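You operate a simulated robot arm through the tools that you are given. There is no shell and no other tool.

The job below is to be done with a simulated robot arm. You get a single attempt, and the scene is never put back.

## Task
Load the infuser with two scoops of tea and seat it in the pot.
Fine: fill it first; scoop back where it lay, lid back on the canister.

It is judged by the outcome, as a careful person would: the job done as asked, and still so three seconds after it is handed in. It fails if anything else is knocked over, pushed out of place, dropped, spilled or broken. Lids that push on must go on centred and level and be pressed home; caps that screw on are set level and turned clockwise until they are tight.

## Robot
A 6-joint arm with a two-finger parallel gripper, fixed in place. Base frame: the origin is at the foot of the arm, x ahead of it, y to its left, z up. Lengths are in cm, angles in rad, forces in N, time in s.
Its first joint turns from -2.897 to 2.897 rad. Payload 3.91 kg.
The tool frame sits at the grasp point between the pads (the TCP): z along the fingers, y along the line on which they close. The tips reach 3 cm beyond it. The gripper opens to 11 cm. The fingers are 2 cm wide and 1 cm thick; the gripper's body (4.8 by 11.2 cm) begins 5.5 cm behind the TCP.
Orientation is told as [roll, pitch, yaw] about the base's x, y, z axes, in that order, counted from this pose: with the fingers straight down and closing along the base's y, the tool's x points along the base's -x, its y along +y and its z along -z.

## Interface
- The arm moves only by the tool drive_tool. Its argument "moves" is a list of rows, each an object (a shift or turn left out is 0, a gripper value left out holds the last) with "dp": the shift along the base's x, y, z in cm, a list of three; "delta_rot": the turn, a rotation vector about the base's x, y, z in rad, a list of three; "claw": the gripper command, from -1 (shut) to 1 (fully open), values between in proportion. In form: [{"dp": [tx, ty, tz], "delta_rot": [ax, ay, az], "claw": claw}, ...]. A call has 1 to 20 rows; each row shifts and turns the commanded pose from where the row before left it. Rows are played at 5 a second. More than 5 cm and 0.15 rad between two rows, or a gripper value outside its range, and nothing of the call is played. A pose out of reach is approached as far as the arm can. The call stops where the force on the tool passes 40 N (or 10 N more than at its start, if that is more) or the arm is blocked; 0.2 s more then pass. The fingers move at their own pace (about 15.3 cm/s each) and stop on an object; they squeeze with about 36 N. The grip force told is the motor's: it shows also when the fingers shut on nothing. Time passes only in rows, and 0.2 s behind the last, so rows that do not move let the fingers close. The reply holds the time, the measured pose of the TCP, the force on the tool along the base axes, the opening and the grip force, in the units named above and with some noise, with the torque about the TCP (base axes, N m) and any sound that the robot's microphone picked up.
- Cameras (640 x 400 px; columns grow to the right, rows downward): "scene" is fixed at [22.1, 49.8, 151.35]; the picture's right is [-0.56, -0.83, 0.00], its down [-0.61, 0.41, -0.68] and it looks along [0.56, -0.38, -0.73] (base axes); focal length 355 px, centre (320, 200). "wrist" rides on the gripper at [7.2, 1.7, -10.4] in the tool frame; the picture's right is [-0.23, 0.97, 0.00], its down [-0.76, -0.18, -0.62] and it looks along [-0.61, -0.14, 0.78] (tool axes); focal length 222 px, centre (320, 200). There is no depth. A picture from a camera that has moved, and an enlarged one, comes with that camera's place and axes in the base frame and with its lens.
- camera(camera): a new picture of that camera. It takes no simulated time.
- inspect(camera, box): a new picture of the part [left, top, right, bottom] of that camera's present view, enlarged. It takes no simulated time.
- hand_in(): hands the job in; it is judged then, once.

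Places have to be worked out from the pictures, the camera data and where the tool is seen. Open the gripper and draw the arm clear of the work before you hand the job in, unless the task says otherwise.

The tools are called after "Emit:" as a command line: name --argument value ..., lists and objects as JSON in quotes. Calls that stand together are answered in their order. drive_tool: Moves the arm, as the interface text tells. Its arguments: {"type":"object","properties":{"moves":{"type":"array","items":{"type":"object","properties":{"dp":{"type":"array","items":{"type":"number"}},"delta_rot":{"type":"array","items":{"type":"number"}},"claw":{"type":"number"}}}}},"required":["moves"]} The other tools are called the same way: camera (camera) takes a picture; inspect (camera, box) takes an enlarged picture of a part of a camera's view; hand_in () hands the job in.

At the start:

```text
time: 0.0
eef_pos: [34.11, 27.62, 129.69]
orientation: [0.001, -0.003, 0.001]
force: [-0.2, -0.2, 0.2]
wrist_torque: [0.0, 0.02, -0.01]
gripper_width: 11.01
finger_force: 0.1
```

scene: 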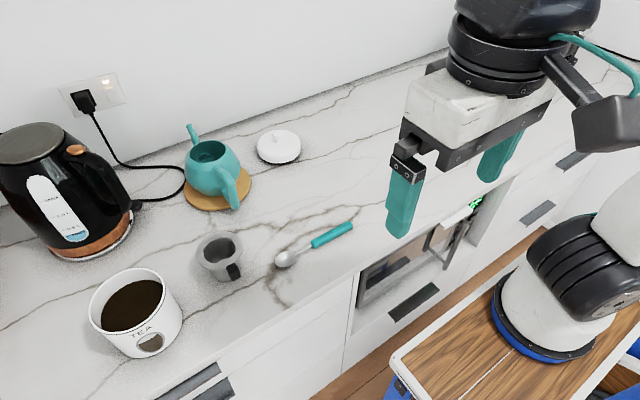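
wrist: 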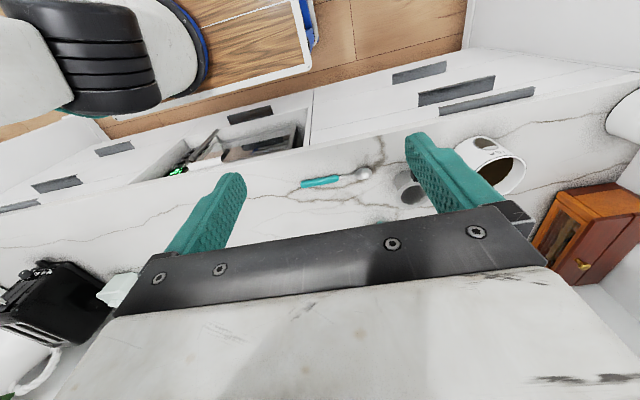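

I see a canister of tea (open), an infuser basket, a scoop, a teapot on a trivet and a white lid. I'll enlarge the views to understand the objects.

Emit:
inspect --camera "scene" --box '[60, 200, 220, 370]'

Emit:
inspect --camera "scene" --box '[180, 200, 380, 300]'

Emit:
inspect --camera "scene" --box '[160, 110, 320, 220]'

Emit:
camera --camera "scene"

```text
2.35 times, centred on (140, 285) of scene
camera zoom: at [22.1, 49.8, 151.35], right [-0.56, -0.83, 0.0], down [-0.61, 0.41, -0.68], along [0.56, -0.38, -0.73], focal length 836 px, centre (744, 0)
```

zoom: 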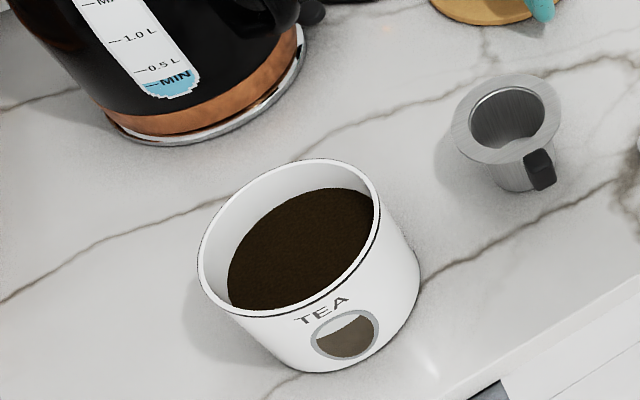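

```text
3.20 times, centred on (280, 250) of scene
camera zoom: at [22.1, 49.8, 151.35], right [-0.56, -0.83, 0.0], down [-0.61, 0.41, -0.68], along [0.56, -0.38, -0.73], focal length 1137 px, centre (448, 40)
```

zoom: 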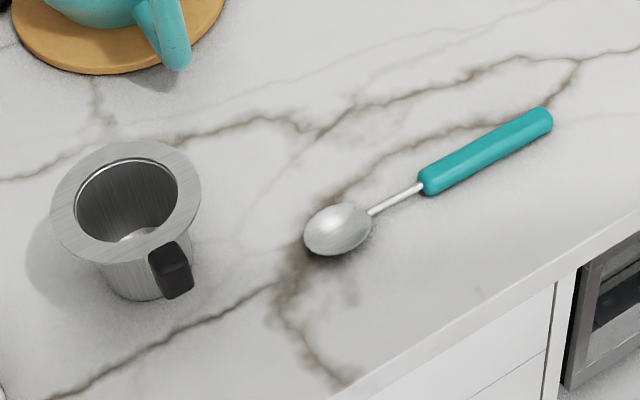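

```text
3.64 times, centred on (240, 165) of scene
camera zoom: at [22.1, 49.8, 151.35], right [-0.56, -0.83, 0.0], down [-0.61, 0.41, -0.68], along [0.56, -0.38, -0.73], focal length 1292 px, centre (611, 327)
```

zoom: 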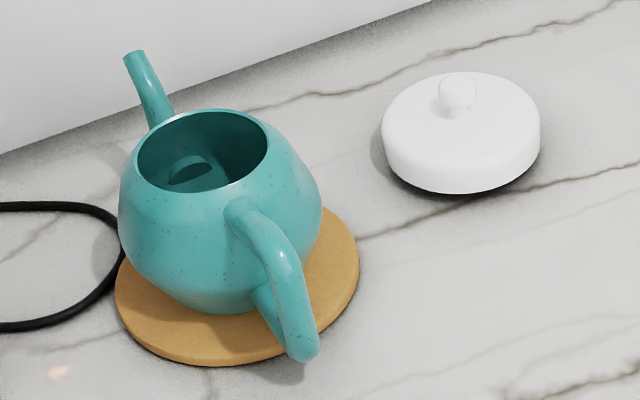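

```text
taken
```

scene: 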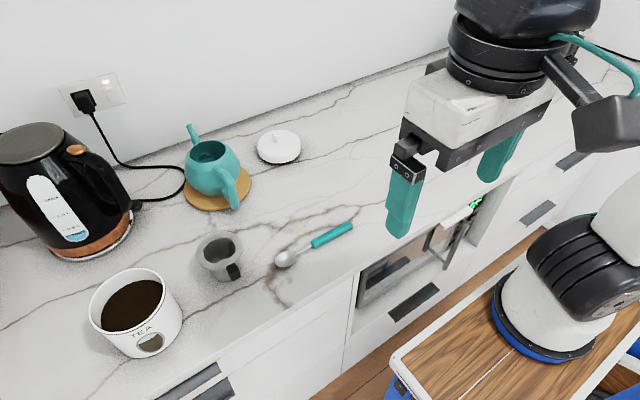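

Triangulating the scoop from both views puts the counter near z≈91. I'll move the gripper to a better vantage point for the wrist camera, well above everything.

Emit:
drive_tool --moves '[{"dp": [2.6, 3, -1.5]}, {"dp": [2.6, 3, -1.5]}, {"dp": [2.6, 3, -1.5]}, {"dp": [2.6, 3, -1.5]}, {"dp": [2.6, 3, -1.5]}]'

Emit:
camera --camera "wrist"

Emit:
camera --camera "scene"

```text
time: 1.2
eef_pos: [47.15, 42.72, 122.21]
orientation: [0.003, -0.003, 0.0]
force: [-0.4, -0.5, 0.4]
wrist_torque: [0.02, -0.01, 0.02]
gripper_width: 11.0
finger_force: 0.0
```

```text
taken
camera wrist: at [39.87, 44.41, 132.56], right [0.23, 0.97, 0.0], down [0.76, -0.18, 0.62], along [0.61, -0.14, -0.78], focal length 222 px, centre (320, 200)
```

wrist: 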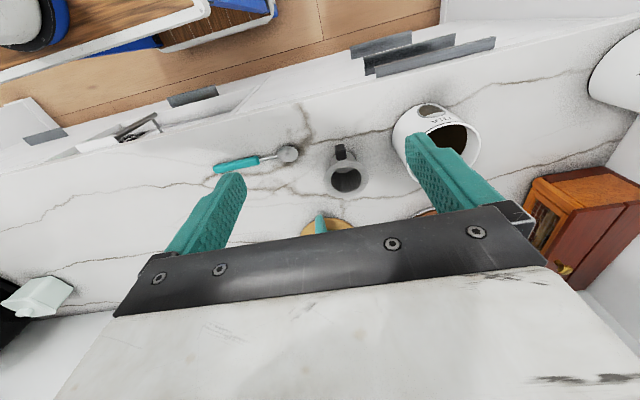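

```text
taken
```

scene: 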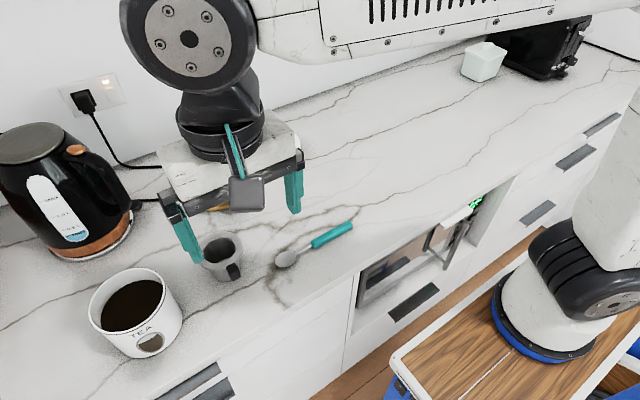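

The picture is consistent with the counter at about z 91. I'll enlarge the useful parts of both views.

Emit:
inspect --camera "wrist" --box '[200, 90, 400, 215]'

Emit:
inspect --camera "wrist" --box '[370, 80, 500, 180]'

Emit:
inspect --camera "scene" --box '[180, 210, 370, 300]'

```text
3.20 times, centred on (300, 152) of wrist
camera zoom: at [39.87, 44.41, 132.56], right [0.23, 0.97, 0.0], down [0.76, -0.18, 0.62], along [0.61, -0.14, -0.78], focal length 711 px, centre (384, 352)
```

zoom: 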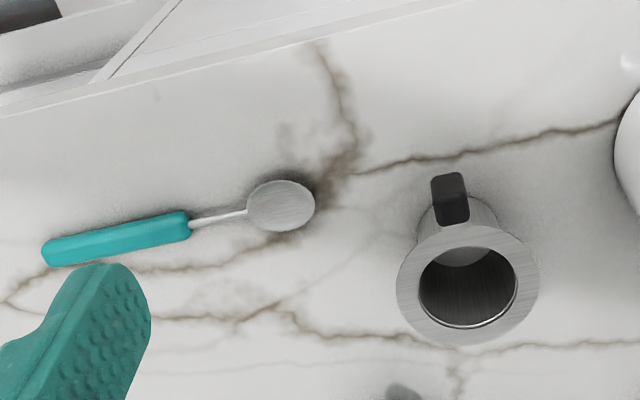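

```text
4.00 times, centred on (435, 130) of wrist
camera zoom: at [39.87, 44.41, 132.56], right [0.23, 0.97, 0.0], down [0.76, -0.18, 0.62], along [0.61, -0.14, -0.78], focal length 888 px, centre (-140, 480)
```

zoom: 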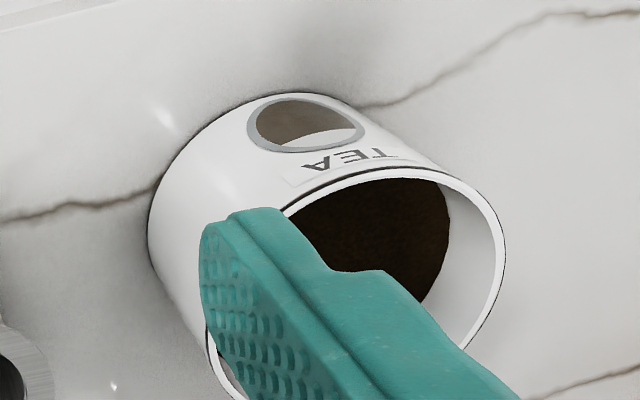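

```text
3.37 times, centred on (275, 255) of scene
camera zoom: at [22.1, 49.8, 151.35], right [-0.56, -0.83, 0.0], down [-0.61, 0.41, -0.68], along [0.56, -0.38, -0.73], focal length 1196 px, centre (472, 15)
```

zoom: 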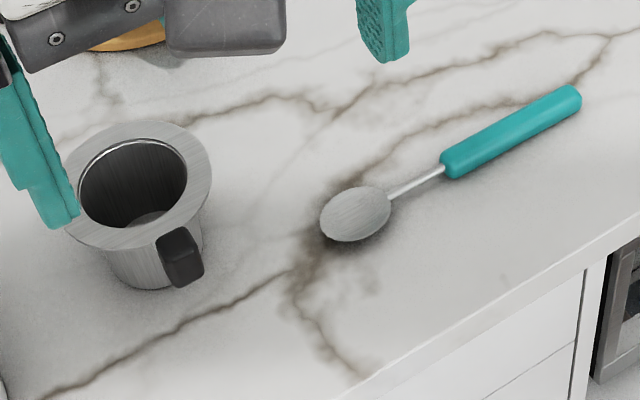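

The infuser's black tab points toward -x. I need a view of the teapot from above, so I'll move over it at height.

Emit:
drive_tool --moves '[{"dp": [4, -1, 0.4]}, {"dp": [4, -1, 0.4]}, {"dp": [4, -1, 0.4]}, {"dp": [4, -1, 0.4]}, {"dp": [4, -1, 0.4]}, {"dp": [4, -1, 0.4]}, {"dp": [4, -1, 0.4]}]'

Emit:
camera --camera "wrist"

Emit:
camera --camera "scene"

```text
time: 2.8
eef_pos: [75.08, 35.81, 124.21]
orientation: [-0.011, 0.012, 0.001]
force: [-0.2, 0.2, -0.6]
wrist_torque: [-0.03, -0.01, -0.02]
gripper_width: 11.01
finger_force: 0.1
```

```text
taken
camera wrist: at [68.01, 37.61, 134.6], right [0.23, 0.97, -0.01], down [0.77, -0.17, 0.62], along [0.6, -0.15, -0.79], focal length 222 px, centre (320, 200)
```

wrist: 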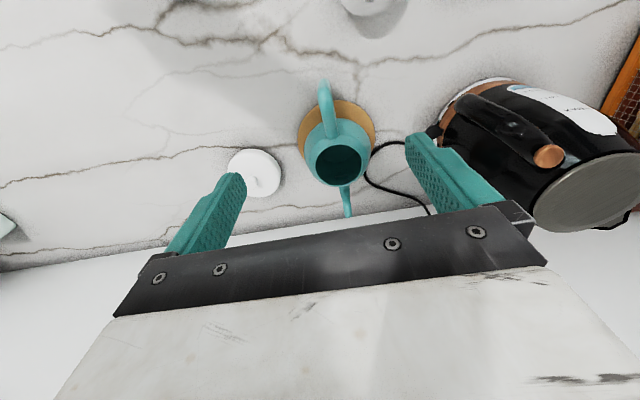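

```text
taken
```

scene: 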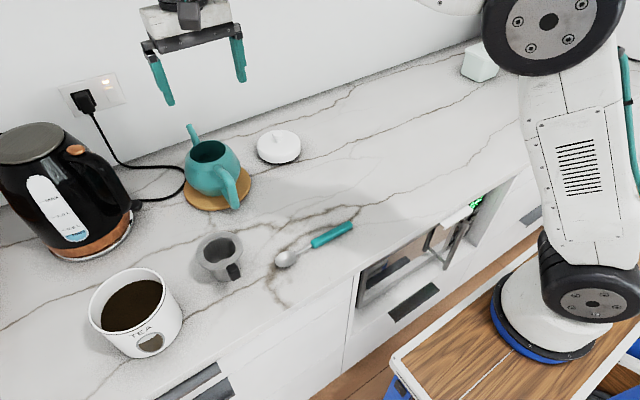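

Emit:
inspect --camera "wrist" --box '[220, 70, 400, 220]'

Emit:
inspect --camera "scene" --box '[175, 110, 275, 220]'

```text
2.67 times, centred on (310, 145) of wrist
camera zoom: at [68.01, 37.61, 134.6], right [0.23, 0.97, -0.01], down [0.77, -0.17, 0.62], along [0.6, -0.15, -0.79], focal length 592 px, centre (347, 347)
```

zoom: 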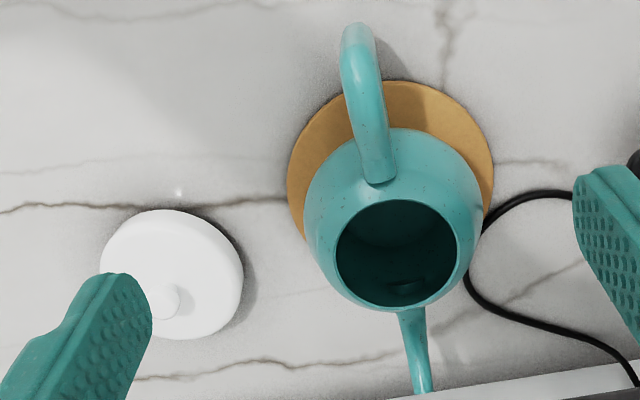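

```text
3.64 times, centred on (225, 165) of scene
camera zoom: at [22.1, 49.8, 151.35], right [-0.56, -0.83, 0.0], down [-0.61, 0.41, -0.68], along [0.56, -0.38, -0.73], focal length 1292 px, centre (666, 327)
```

zoom: 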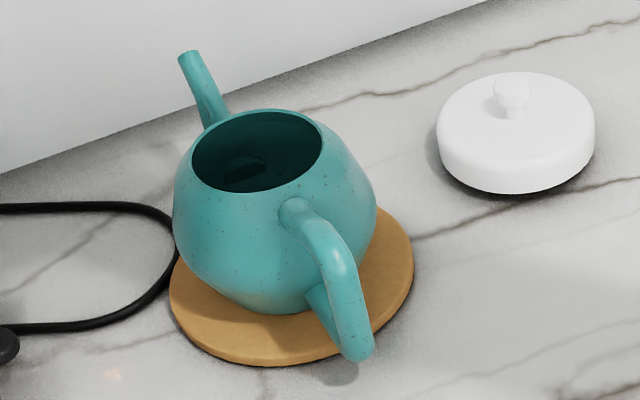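

Pot opening works out to about (86.7, 36.2, 101.3), with its handle toward -x, so the infuser tab must end up turned away from there. I'll yaw the gripper 90° (so it closes along x) and go above the scoop for a close look.

Emit:
drive_tool --moves '[{"dp": [-1.5, -1.1, -1.5], "delta_rot": [0, 0, 0.1428]}, {"dp": [-1.5, -1.1, -1.5], "delta_rot": [0, 0, 0.1428]}, {"dp": [-1.5, -1.1, -1.5], "delta_rot": [0, 0, 0.1428]}, {"dp": [-1.5, -1.1, -1.5], "delta_rot": [0, 0, 0.1428]}, {"dp": [-1.5, -1.1, -1.5], "delta_rot": [0, 0, 0.1428]}, {"dp": [-1.5, -1.1, -1.5], "delta_rot": [0, 0, 0.1428]}, {"dp": [-1.5, -1.1, -1.5], "delta_rot": [0, 0, 0.1428]}, {"dp": [-1.5, -1.1, -1.5], "delta_rot": [0, 0, 0.1428]}, {"dp": [-1.5, -1.1, -1.5], "delta_rot": [0, 0, 0.1428]}, {"dp": [-1.5, -1.1, -1.5], "delta_rot": [0, 0, 0.1428]}, {"dp": [-1.0, -0.8, -1.5], "delta_rot": [0, 0, 0.1428]}]'

Emit:
camera --camera "wrist"

Emit:
camera --camera "scene"

```text
time: 5.2
eef_pos: [59.25, 23.64, 108.19]
orientation: [-0.001, -0.002, 1.573]
force: [0.7, 0.7, 0.0]
wrist_torque: [0.01, -0.02, -0.03]
gripper_width: 10.98
finger_force: 0.1
```

```text
taken
camera wrist: at [57.51, 16.45, 118.7], right [-0.97, 0.23, 0.0], down [0.18, 0.76, 0.62], along [0.14, 0.61, -0.78], focal length 222 px, centre (320, 200)
```

wrist: 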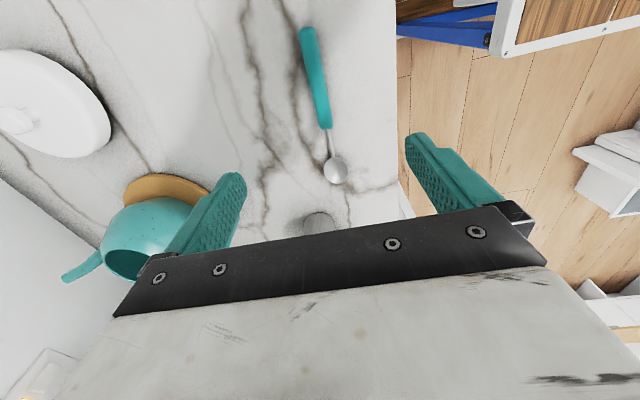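

```text
taken
```

scene: 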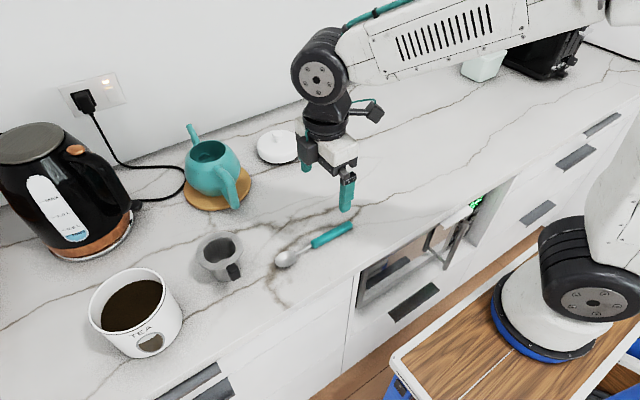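

Emit:
inspect --camera "wrist" --box '[240, 0, 420, 200]'

Emit:
inspect --camera "scene" --box '[260, 210, 370, 280]'

```text
2.00 times, centred on (330, 100) of wrist
camera zoom: at [57.51, 16.45, 118.7], right [-0.97, 0.23, 0.0], down [0.18, 0.76, 0.62], along [0.14, 0.61, -0.78], focal length 444 px, centre (300, 400)
```

zoom: 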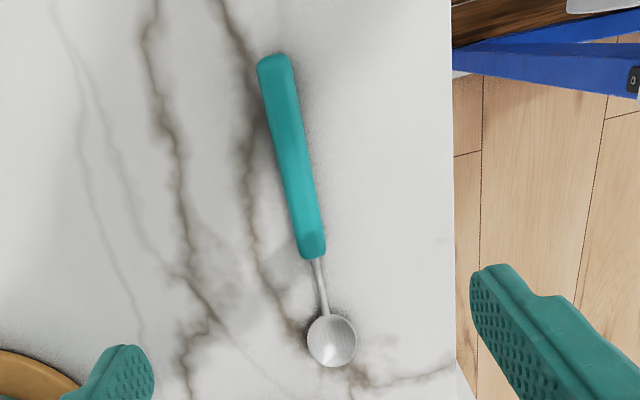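

```text
5.71 times, centred on (315, 245) of scene
camera zoom: at [22.1, 49.8, 151.35], right [-0.56, -0.83, 0.0], down [-0.61, 0.41, -0.68], along [0.56, -0.38, -0.73], focal length 2030 px, centre (349, -57)
```

zoom: 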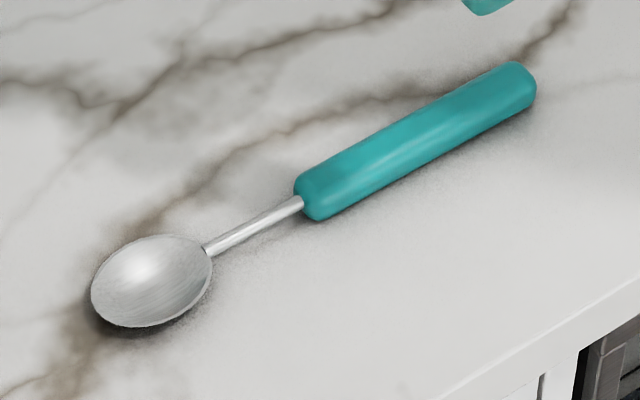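

The scoop lies along y at x≈59.0, handle y≈16.8–26.7 and bowl centre y≈33.3, with the counter probably at z≈90. I'll lean the gripper 25° (fingers toward +y) and descend around the handle, stopping a bit high to check.

Emit:
drive_tool --moves '[{"dp": [-0.25, -0.6, -2.2], "delta_rot": [0.1454, 0, 0]}, {"dp": [0, -1.0, -2.2], "delta_rot": [0.1454, 0, 0]}, {"dp": [0, -0.94, -2.2], "delta_rot": [0.1454, 0, 0]}, {"dp": [0, 0, -2.5]}, {"dp": [0, 0, -2.5]}, {"dp": [0, 0, -1.5]}, {"dp": [0, 0, 0]}]'

Emit:
camera --camera "wrist"

Emit:
inspect --camera "scene" --box '[250, 150, 410, 280]'

```text
time: 6.8
eef_pos: [58.86, 21.33, 95.27]
orientation: [0.001, -0.436, 1.568]
force: [-0.1, 0.5, 0.1]
wrist_torque: [0.01, -0.02, 0.0]
gripper_width: 11.03
finger_force: 0.1
```

```text
taken
camera wrist: at [57.22, 10.3, 101.57], right [-0.97, 0.21, 0.1], down [0.18, 0.43, 0.89], along [0.14, 0.88, -0.45], focal length 222 px, centre (320, 200)
```

wrist: 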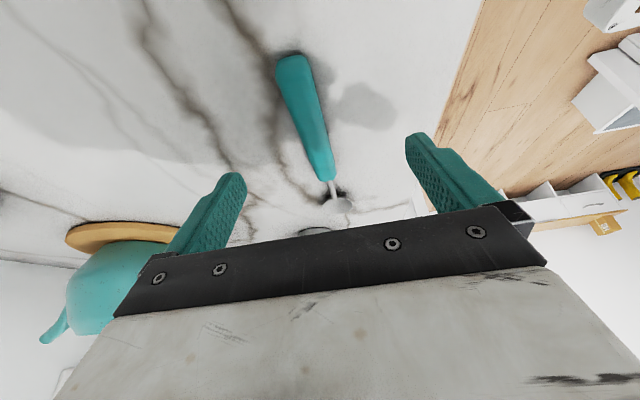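

```text
3.08 times, centred on (330, 215) of scene
camera zoom: at [22.1, 49.8, 151.35], right [-0.56, -0.83, 0.0], down [-0.61, 0.41, -0.68], along [0.56, -0.38, -0.73], focal length 1093 px, centre (289, 154)
```

zoom: 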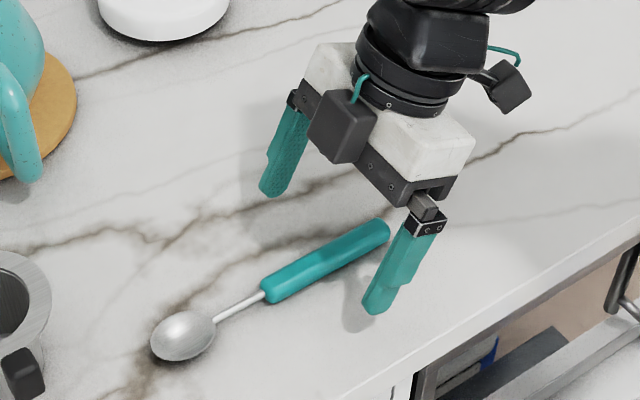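

The lean and alignment look right; the handle lies between the fingers. I'll descend the last stretch in small steps, then check force.

Emit:
drive_tool --moves '[{"dp": [0.1, -0.2, -0.8]}, {"dp": [0, 0, -0.5]}, {"dp": [0, 0, -0.3]}, {"dp": [0, 0, 0]}]'

Emit:
inspect --camera "scene" --box '[250, 150, 410, 280]'

```text
time: 7.8
eef_pos: [58.97, 21.13, 93.77]
orientation: [0.003, -0.437, 1.569]
force: [0.1, 0.3, 0.9]
wrist_torque: [0.01, -0.01, -0.04]
gripper_width: 10.98
finger_force: 0.1
```

```text
3.08 times, centred on (330, 215) of scene
camera zoom: at [22.1, 49.8, 151.35], right [-0.56, -0.83, 0.0], down [-0.61, 0.41, -0.68], along [0.56, -0.38, -0.73], focal length 1093 px, centre (289, 154)
```

zoom: 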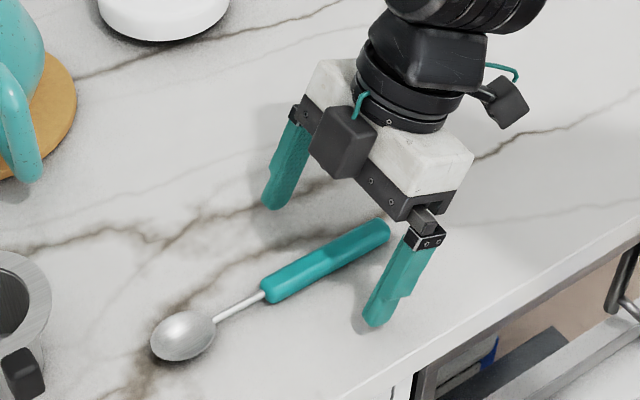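

Still no contact. I'll creep lower in 0.15 cm steps, watching for counter contact.

Emit:
drive_tool --moves '[{"dp": [0, 0, -0.15]}, {"dp": [0, 0, -0.15]}, {"dp": [0, 0, 0]}]'

Emit:
inspect --camera "scene" --box '[290, 190, 390, 260]'

```text
time: 8.6
eef_pos: [59.09, 20.95, 93.46]
orientation: [0.002, -0.438, 1.569]
force: [0.4, -1.1, 0.4]
wrist_torque: [0.01, -0.02, 0.0]
gripper_width: 10.99
finger_force: 0.0
```

```text
5.71 times, centred on (340, 225) of scene
camera zoom: at [22.1, 49.8, 151.35], right [-0.56, -0.83, 0.0], down [-0.61, 0.41, -0.68], along [0.56, -0.38, -0.73], focal length 2030 px, centre (206, 57)
```

zoom: 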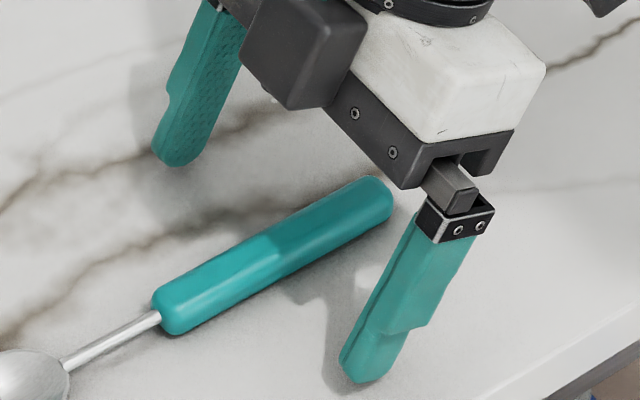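

Tips appear just above the counter. One more small step, then close on the handle.

Emit:
drive_tool --moves '[{"dp": [0, 0, -0.12]}, {"dp": [0, 0, 0]}]'

```text
time: 9.2
eef_pos: [59.08, 21.05, 93.29]
orientation: [0.001, -0.435, 1.568]
force: [-0.2, -0.1, -0.2]
wrist_torque: [0.02, -0.01, -0.02]
gripper_width: 11.02
finger_force: 0.1
```

No contact yet. I'll close partially to straddle the handle (opening ~2.8 cm) and look before gripping.

Emit:
drive_tool --moves '[{"claw": 0.2}, {"claw": -0.2}, {"claw": -0.5}, {"claw": -0.5}]'

Emit:
inspect --camera "scene" --box '[290, 190, 390, 260]'

Emit:
camera --camera "wrist"

```text
time: 10.2
eef_pos: [59.06, 21.16, 93.3]
orientation: [0.001, -0.436, 1.569]
force: [0.3, -0.6, -0.5]
wrist_torque: [0.01, 0.02, -0.01]
gripper_width: 2.74
finger_force: 0.1
```

```text
5.71 times, centred on (340, 225) of scene
camera zoom: at [22.1, 49.8, 151.35], right [-0.56, -0.83, 0.0], down [-0.61, 0.41, -0.68], along [0.56, -0.38, -0.73], focal length 2030 px, centre (206, 57)
```

zoom: 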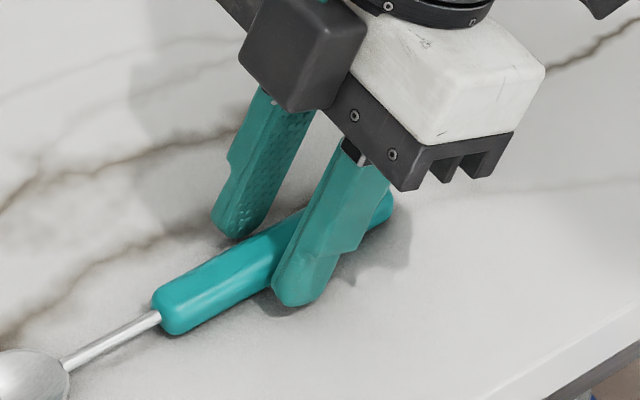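

```text
taken
camera wrist: at [57.34, 10.16, 99.58], right [-0.97, 0.21, 0.1], down [0.18, 0.43, 0.89], along [0.14, 0.88, -0.45], focal length 222 px, centre (320, 200)
```

wrist: 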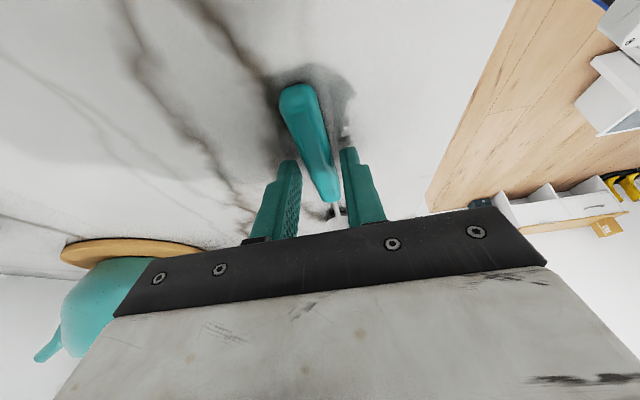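

The fingers straddle the handle, centred well. I'll close fully.

Emit:
drive_tool --moves '[{"claw": -0.65}, {"claw": -1}, {"claw": -1}]'

Emit:
inspect --camera "scene" --box '[260, 190, 390, 280]'

```text
time: 11.0
eef_pos: [59.01, 21.12, 93.27]
orientation: [0.001, -0.436, 1.568]
force: [-0.5, -0.4, 0.4]
wrist_torque: [0.02, -0.01, 0.01]
gripper_width: 1.68
finger_force: 35.8
```

```text
4.44 times, centred on (325, 235) of scene
camera zoom: at [22.1, 49.8, 151.35], right [-0.56, -0.83, 0.0], down [-0.61, 0.41, -0.68], along [0.56, -0.38, -0.73], focal length 1579 px, centre (298, 44)
```

zoom: 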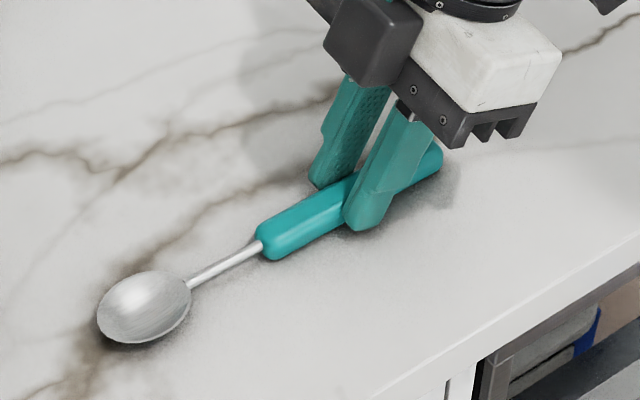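

Gripped at 1.68 cm. I'll lift straight up and check the scoop is held level, looking also at the bowl.

Emit:
drive_tool --moves '[{"dp": [0, 0, 1]}, {"dp": [0, 0, 3]}, {"dp": [0, 0, 4]}, {"dp": [0, 0, 4]}, {"dp": [0, 0, 4]}, {"dp": [0, 0, 0]}]'

Emit:
camera --camera "scene"

Emit:
inspect --camera "scene" --box '[230, 130, 390, 260]'

Emit:
camera --camera "wrist"

```text
time: 12.4
eef_pos: [59.0, 20.9, 109.43]
orientation: [0.004, -0.436, 1.568]
force: [-0.2, 0.1, -0.5]
wrist_torque: [-0.01, -0.02, 0.02]
gripper_width: 1.67
finger_force: 36.2
```

```text
taken
```

scene: 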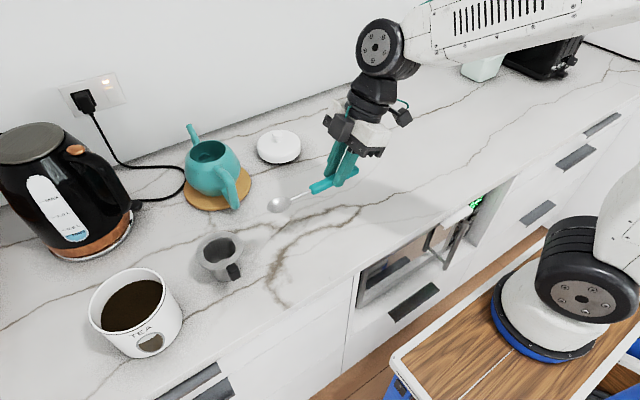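

```text
3.08 times, centred on (310, 195) of scene
camera zoom: at [22.1, 49.8, 151.35], right [-0.56, -0.83, 0.0], down [-0.61, 0.41, -0.68], along [0.56, -0.38, -0.73], focal length 1093 px, centre (351, 215)
```

zoom: 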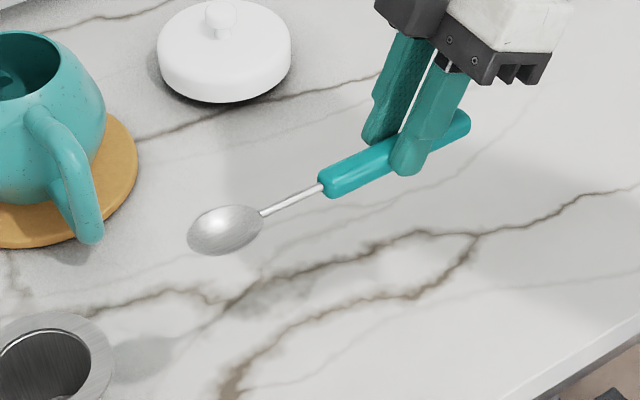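

```text
taken
camera wrist: at [57.32, 10.04, 115.75], right [-0.97, 0.21, 0.1], down [0.18, 0.43, 0.89], along [0.14, 0.88, -0.45], focal length 222 px, centre (320, 200)
```

wrist: 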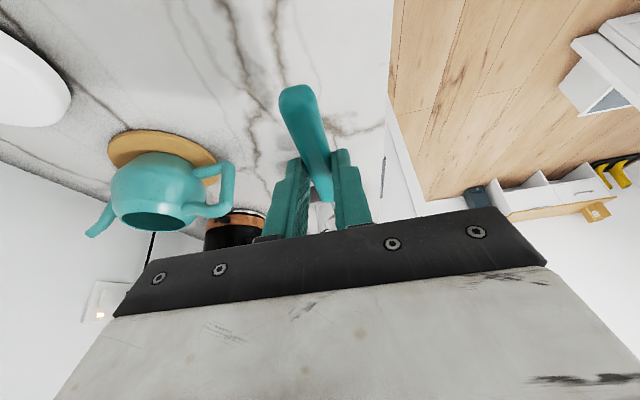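

The scoop is held level and where predicted. Canister rim works out to about (60.8, 60.3, 99.6), tea around z≈97. I'll carry the scoop over the canister and pitch it 45° bowl-down above the rim, then look.

Emit:
drive_tool --moves '[{"dp": [0.2, 3.9, 0.45]}, {"dp": [0.2, 3.9, 0.45]}, {"dp": [0.2, 3.9, 0.45], "delta_rot": [-0.131, 0, 0]}, {"dp": [0.2, 3.9, 0.45], "delta_rot": [-0.131, 0, 0]}, {"dp": [0.2, 3.9, 0.45], "delta_rot": [-0.131, 0, 0]}, {"dp": [0.3, 3.9, 0.45], "delta_rot": [-0.131, 0, 0]}, {"dp": [0.3, 3.9, 0.45], "delta_rot": [-0.131, 0, 0]}, {"dp": [0.2, 3.7, 0.45], "delta_rot": [-0.131, 0, 0]}, {"dp": [0, 0, 0]}]'

Emit:
camera --camera "scene"

Emit:
inspect --camera "scene" --box '[60, 200, 260, 370]'

Emit:
camera --camera "wrist"

```text
time: 14.4
eef_pos: [60.85, 52.12, 112.97]
orientation: [0.002, 0.35, 1.569]
force: [0.6, 0.4, 0.0]
wrist_torque: [0.0, -0.01, 0.01]
gripper_width: 1.66
finger_force: 35.8
```

```text
taken
```

scene: 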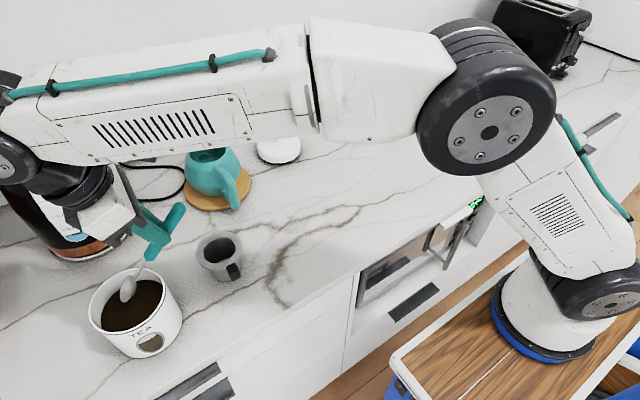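

```text
2.35 times, centred on (160, 285) of scene
camera zoom: at [22.1, 49.8, 151.35], right [-0.56, -0.83, 0.0], down [-0.61, 0.41, -0.68], along [0.56, -0.38, -0.73], focal length 836 px, centre (696, 0)
```

zoom: 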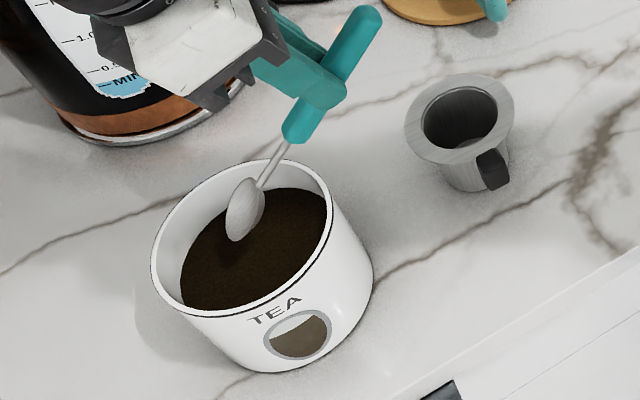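

```text
taken
camera wrist: at [59.04, 48.86, 125.14], right [-0.97, 0.21, -0.08], down [0.18, 0.93, 0.32], along [0.14, 0.3, -0.94], focal length 222 px, centre (320, 200)
```

wrist: 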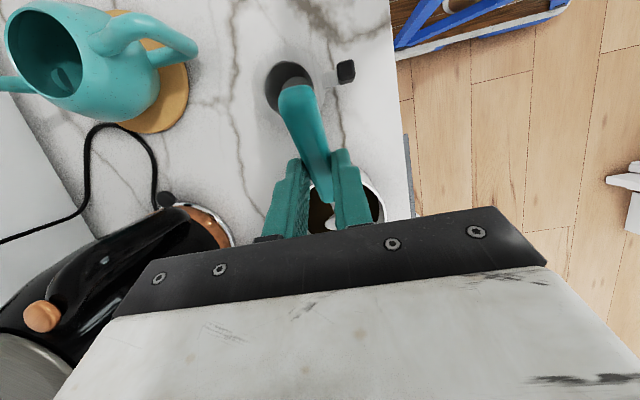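

The bowl and tea positions match my estimates (rim radius ≈5.7, tea at z≈96). I'll pitch to 60° and dip the bowl into the tea, keeping the neck clear of the near rim.

Emit:
drive_tool --moves '[{"dp": [-0.05, 1.77, 0.22], "delta_rot": [-0.1309, 0, 0]}, {"dp": [0, 1.76, 0.21], "delta_rot": [-0.1309, 0, 0]}, {"dp": [0, 0, -2]}, {"dp": [0, 0, -2]}, {"dp": [0, 0, -1.5]}, {"dp": [0, 0, -1]}, {"dp": [0, 0, -0.53]}, {"dp": [0, 0, 0]}]'

Emit:
inspect --camera "scene" --box '[60, 200, 260, 370]'

```text
time: 16.2
eef_pos: [59.98, 53.53, 104.82]
orientation: [-0.001, 0.61, 1.57]
force: [-2.9, -5.8, 26.7]
wrist_torque: [0.03, -0.03, -0.2]
gripper_width: 1.67
finger_force: 35.9
out of reach, approached as far as the arm can: row 2
```

```text
2.35 times, centred on (160, 285) of scene
camera zoom: at [22.1, 49.8, 151.35], right [-0.56, -0.83, 0.0], down [-0.61, 0.41, -0.68], along [0.56, -0.38, -0.73], focal length 836 px, centre (696, 0)
```

zoom: 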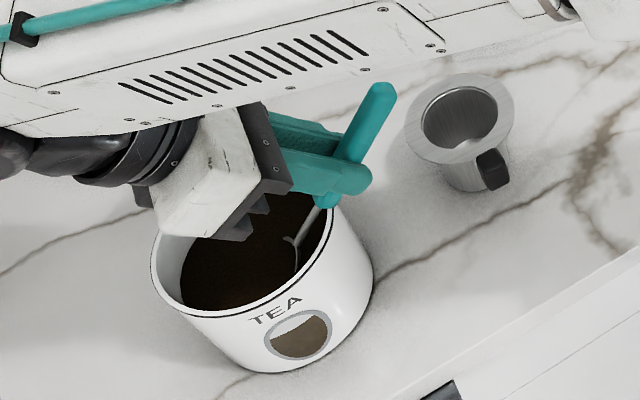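

The pose hit the reach limit so it ended nearer and lower than intended, with 27 N upward force. I'll back straight up and check the scoop and canister.

Emit:
drive_tool --moves '[{"dp": [0, 0, 1]}, {"dp": [0, 0, 2]}, {"dp": [0, 0, 2]}, {"dp": [0, 0, 2]}, {"dp": [0, 0, 2]}, {"dp": [0, 0, 0]}]'

Emit:
inspect --camera "scene" --box '[60, 200, 260, 370]'

Emit:
camera --camera "wrist"

```text
time: 17.6
eef_pos: [59.75, 52.63, 112.97]
orientation: [-0.002, 0.607, 1.57]
force: [-0.8, 0.1, 0.4]
wrist_torque: [-0.02, 0.0, -0.02]
gripper_width: 1.69
finger_force: 36.1
out of reach, approached as far as the arm can: row 5
```

```text
2.35 times, centred on (160, 285) of scene
camera zoom: at [22.1, 49.8, 151.35], right [-0.56, -0.83, 0.0], down [-0.61, 0.41, -0.68], along [0.56, -0.38, -0.73], focal length 836 px, centre (696, 0)
```

zoom: 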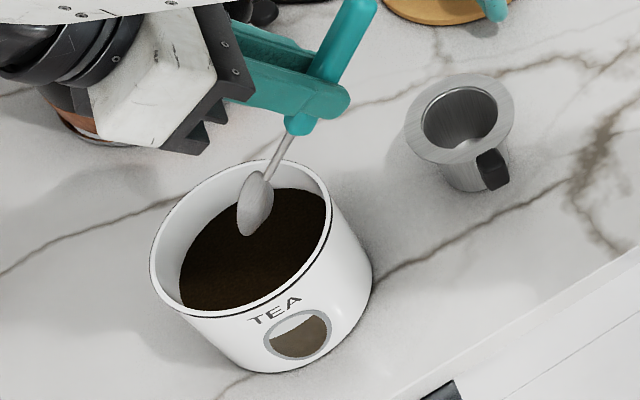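

```text
taken
camera wrist: at [57.97, 52.56, 125.63], right [-0.97, 0.19, -0.13], down [0.18, 0.98, 0.08], along [0.14, 0.05, -0.99], focal length 222 px, centre (320, 200)
```

wrist: 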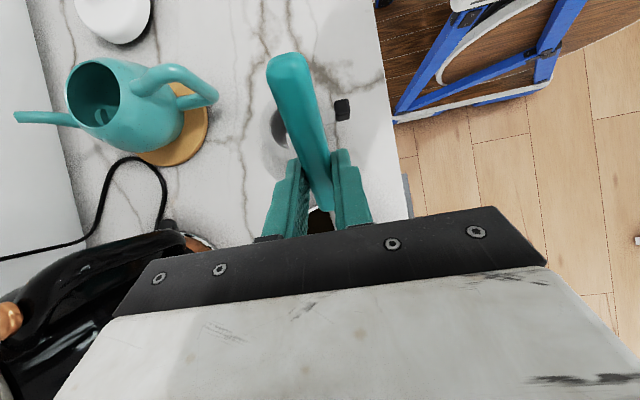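

The canister hasn't moved, but the scoop rotated ~15° in the grip and this lean runs out of reach here. Let me look closely at the bowl before re-planning.

Emit:
inspect --camera "scene" --box '[90, 230, 190, 300]'

```text
5.71 times, centred on (140, 265) of scene
camera zoom: at [22.1, 49.8, 151.35], right [-0.56, -0.83, 0.0], down [-0.61, 0.41, -0.68], along [0.56, -0.38, -0.73], focal length 2030 px, centre (1349, -171)
```

zoom: 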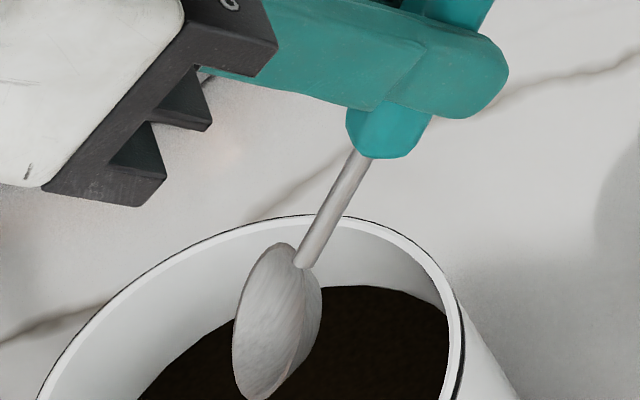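

The bowl's concave face is up/forward and it's empty. I'll level the scoop, go back to its spot, and regrasp with more lean so that the reach works at the canister.

Emit:
drive_tool --moves '[{"dp": [0, -1, 0.3], "delta_rot": [0.131, 0, 0]}, {"dp": [0, -3, 0], "delta_rot": [0.131, 0, 0]}, {"dp": [0, -4, -0.5], "delta_rot": [0.131, 0, 0]}, {"dp": [0, -4, -0.5], "delta_rot": [0.131, 0, 0]}, {"dp": [0, -4, -0.5], "delta_rot": [0.131, 0, 0]}, {"dp": [-0.2, -4, -0.5], "delta_rot": [0.131, 0, 0]}, {"dp": [-0.2, -4, -0.5]}, {"dp": [-0.2, -4, -0.5]}, {"dp": [-0.1, -2, -0.5]}, {"dp": [0, 0, 0]}]'

Emit:
camera --camera "scene"

Emit:
inspect --camera "scene" --box '[230, 130, 390, 260]'

Emit:
camera --camera "wrist"

```text
time: 19.8
eef_pos: [59.29, 22.82, 109.65]
orientation: [0.001, -0.176, 1.569]
force: [0.1, 0.4, 1.0]
wrist_torque: [-0.02, -0.01, 0.02]
gripper_width: 1.68
finger_force: 35.6
```

```text
taken
```

scene: 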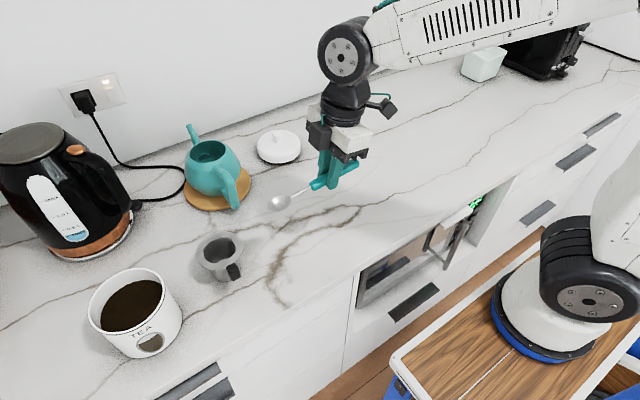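

```text
3.08 times, centred on (310, 195) of scene
camera zoom: at [22.1, 49.8, 151.35], right [-0.56, -0.83, 0.0], down [-0.61, 0.41, -0.68], along [0.56, -0.38, -0.73], focal length 1093 px, centre (351, 215)
```

zoom: 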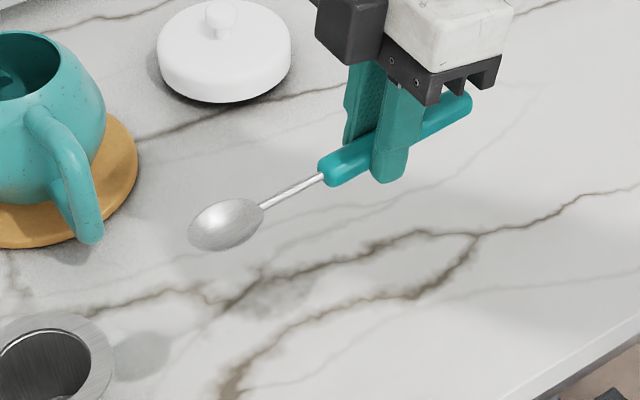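

```text
taken
camera wrist: at [57.51, 13.8, 118.53], right [-0.97, 0.22, 0.04], down [0.18, 0.64, 0.75], along [0.14, 0.73, -0.66], focal length 222 px, centre (320, 200)
```

wrist: 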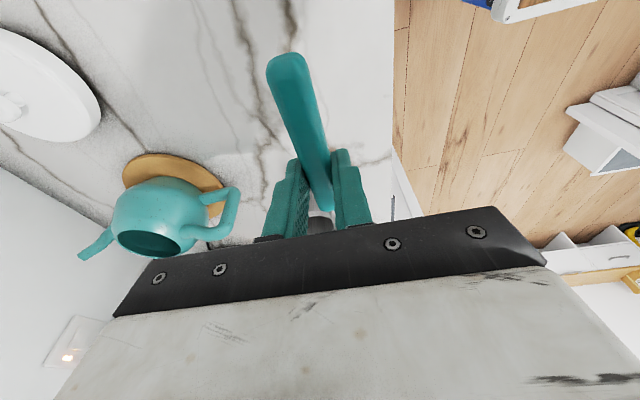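

The scoop is about 2° bowl-down and has slid ~2 cm in the grip. I'll level it and lower it over its original spot, checking the gap before release.

Emit:
drive_tool --moves '[{"dp": [-0.1, 0.1, -3], "delta_rot": [0.04, 0, 0]}, {"dp": [-0.1, 0, -4]}, {"dp": [0, 0, -4]}, {"dp": [0, 0, -3]}, {"dp": [0, 0, -1.5]}, {"dp": [0, 0, 0]}]'

Emit:
inspect --camera "scene" --box '[260, 190, 390, 280]'

```text
time: 21.2
eef_pos: [58.74, 22.85, 94.15]
orientation: [0.001, -0.214, 1.568]
force: [-0.4, 0.4, -0.3]
wrist_torque: [-0.01, 0.04, 0.0]
gripper_width: 1.65
finger_force: 36.2
```

```text
4.44 times, centred on (325, 235) of scene
camera zoom: at [22.1, 49.8, 151.35], right [-0.56, -0.83, 0.0], down [-0.61, 0.41, -0.68], along [0.56, -0.38, -0.73], focal length 1579 px, centre (298, 44)
```

zoom: 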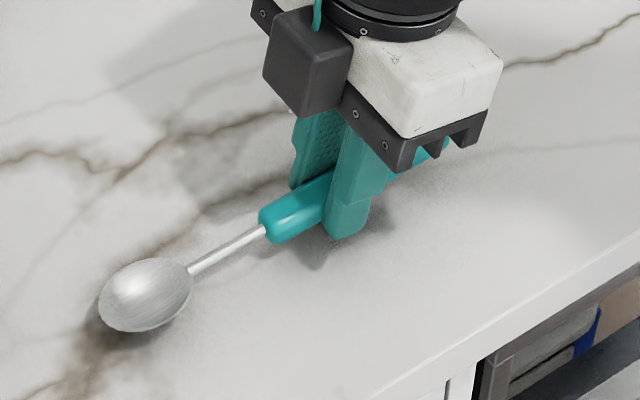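

The scoop is about 0.9 cm above its resting height, so the fingertips should just clear. Lowering in small steps.

Emit:
drive_tool --moves '[{"dp": [0.2, 0.05, -0.4]}, {"dp": [0, 0, -0.25]}, {"dp": [0, 0, 0]}]'

Emit:
inspect --camera "scene" --box '[260, 190, 390, 280]'

```text
time: 22.0
eef_pos: [58.99, 22.82, 93.6]
orientation: [0.002, -0.213, 1.569]
force: [-0.1, -0.6, -0.3]
wrist_torque: [-0.03, 0.0, -0.02]
gripper_width: 1.67
finger_force: 35.9
```

```text
4.44 times, centred on (325, 235) of scene
camera zoom: at [22.1, 49.8, 151.35], right [-0.56, -0.83, 0.0], down [-0.61, 0.41, -0.68], along [0.56, -0.38, -0.73], focal length 1579 px, centre (298, 44)
```

zoom: 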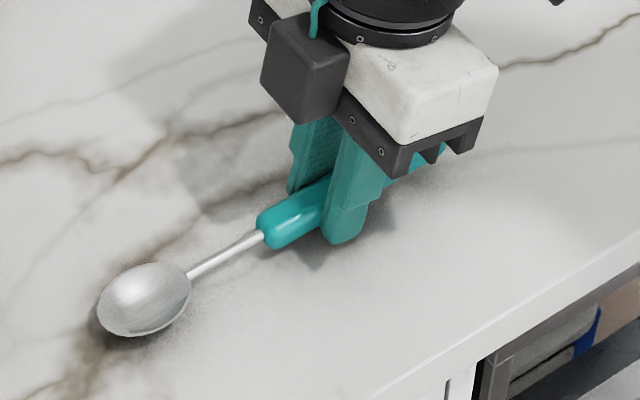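

Roughly half a centimetre to go; continuing in small steps.

Emit:
drive_tool --moves '[{"dp": [0, 0.05, -0.15]}, {"dp": [0, 0, -0.15]}, {"dp": [0, 0, 0]}]'

Emit:
inspect --camera "scene" --box '[260, 190, 390, 280]'

```text
time: 22.8
eef_pos: [59.02, 22.82, 93.14]
orientation: [0.003, -0.213, 1.573]
force: [0.8, -0.5, 0.5]
wrist_torque: [-0.02, 0.01, 0.03]
gripper_width: 1.68
finger_force: 36.4
```

```text
4.44 times, centred on (325, 235) of scene
camera zoom: at [22.1, 49.8, 151.35], right [-0.56, -0.83, 0.0], down [-0.61, 0.41, -0.68], along [0.56, -0.38, -0.73], focal length 1579 px, centre (298, 44)
```

zoom: 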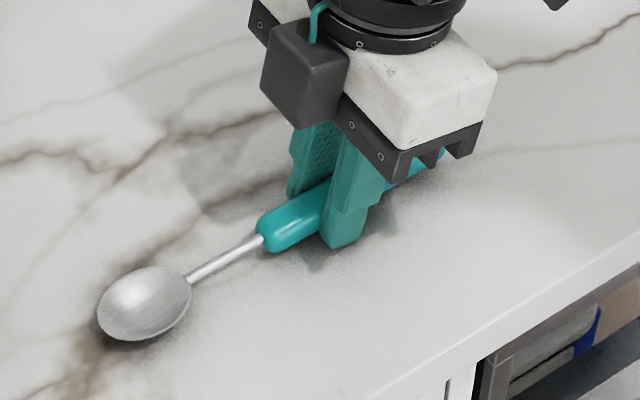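

Emit:
drive_tool --moves '[{"dp": [0, 0, -0.12]}, {"dp": [0, 0, -0.1]}, {"dp": [0, 0, 0]}]'

Emit:
inspect --camera "scene" --box '[260, 190, 390, 280]'

```text
time: 23.7
eef_pos: [59.13, 22.95, 93.18]
orientation: [-0.002, -0.219, 1.571]
force: [-2.1, -2.9, 11.5]
wrist_torque: [-0.15, 0.21, 0.06]
gripper_width: 1.64
finger_force: 36.0
stopped in row 3: the force on the tool passed its limit at 41 N (the readings are from after the stop); the commanded pose is now the measured one
```

```text
4.44 times, centred on (325, 235) of scene
camera zoom: at [22.1, 49.8, 151.35], right [-0.56, -0.83, 0.0], down [-0.61, 0.41, -0.68], along [0.56, -0.38, -0.73], focal length 1579 px, centre (298, 44)
```

zoom: 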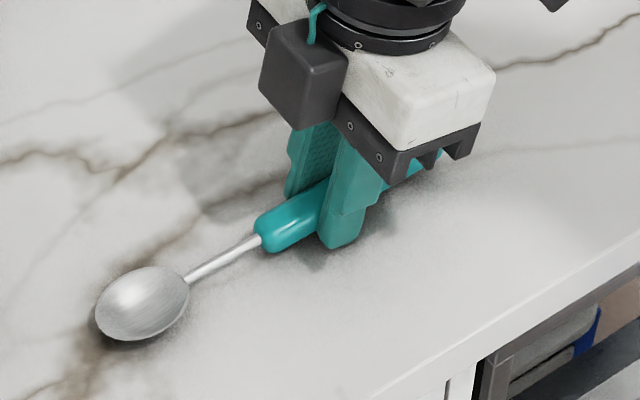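

Fingertips just touched the counter (z≈90.0) and the scoop is within ~2 mm of its resting height. I'll open gently to release it.

Emit:
drive_tool --moves '[{"dp": [0, 0, 0.05], "claw": -0.66}, {"claw": -0.5}, {"claw": -0.3}, {"claw": -0.3}]'

Emit:
inspect --camera "scene" --box '[260, 190, 390, 280]'

Emit:
camera --camera "wrist"

```text
time: 24.7
eef_pos: [59.18, 22.91, 93.21]
orientation: [-0.002, -0.218, 1.569]
force: [7.4, -1.6, 8.1]
wrist_torque: [-0.06, -0.07, 0.03]
gripper_width: 3.55
finger_force: 0.0
```

```text
4.44 times, centred on (325, 235) of scene
camera zoom: at [22.1, 49.8, 151.35], right [-0.56, -0.83, 0.0], down [-0.61, 0.41, -0.68], along [0.56, -0.38, -0.73], focal length 1579 px, centre (298, 44)
```

zoom: 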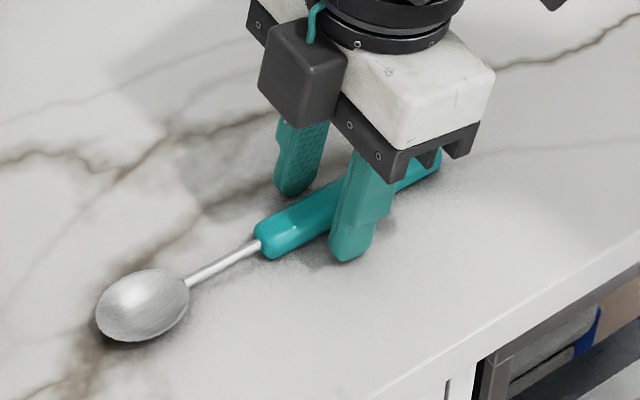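

```text
taken
camera wrist: at [57.39, 13.63, 101.67], right [-0.97, 0.22, 0.05], down [0.18, 0.61, 0.77], along [0.14, 0.76, -0.63], focal length 222 px, centre (320, 200)
```

wrist: 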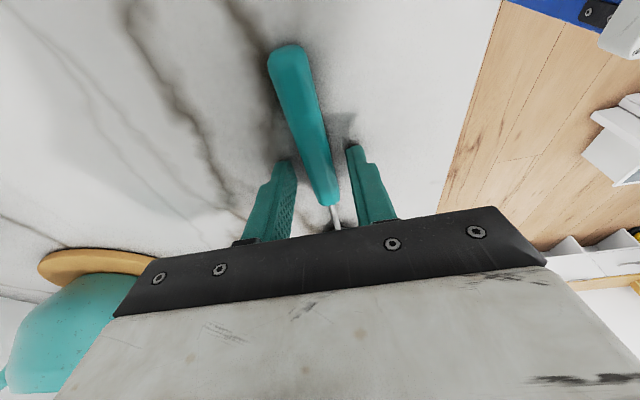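

The scoop is resting in its original place. I'll lift the gripper, increase the lean to 45°, and come back down on the handle.

Emit:
drive_tool --moves '[{"dp": [-0.05, 0, 1.5], "claw": -0.2}, {"dp": [0, -0.4, 1.5], "delta_rot": [0.143, 0, 0]}, {"dp": [0, -0.7, 0.5], "delta_rot": [0.143, 0, 0]}, {"dp": [0, -0.7, 0], "delta_rot": [0.143, 0, 0]}, {"dp": [0, -0.8, 0], "delta_rot": [0.14, 0, 0]}, {"dp": [0, 0, -1.5]}, {"dp": [0, 0, 0]}]'

Emit:
inspect --camera "scene" --box '[260, 160, 420, 280]'

Emit:
camera --camera "wrist"

```text
time: 26.3
eef_pos: [59.11, 20.23, 95.18]
orientation: [-0.001, -0.789, 1.571]
force: [0.3, -0.1, -0.2]
wrist_torque: [-0.02, 0.02, 0.02]
gripper_width: 4.39
finger_force: 0.0
```

```text
3.33 times, centred on (340, 220) of scene
camera zoom: at [22.1, 49.8, 151.35], right [-0.56, -0.83, 0.0], down [-0.61, 0.41, -0.68], along [0.56, -0.38, -0.73], focal length 1184 px, centre (253, 133)
```

zoom: 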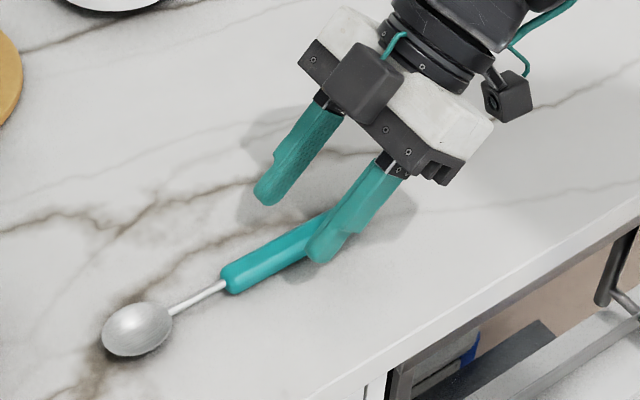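

```text
taken
camera wrist: at [57.29, 7.78, 97.38], right [-0.97, 0.16, 0.16], down [0.18, 0.1, 0.98], along [0.14, 0.98, -0.12], focal length 222 px, centre (320, 200)
```

wrist: 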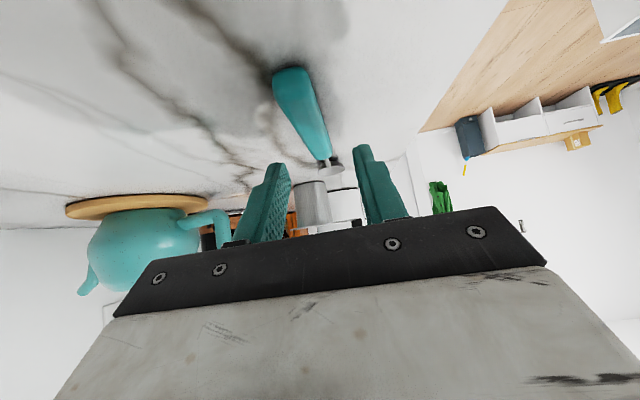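

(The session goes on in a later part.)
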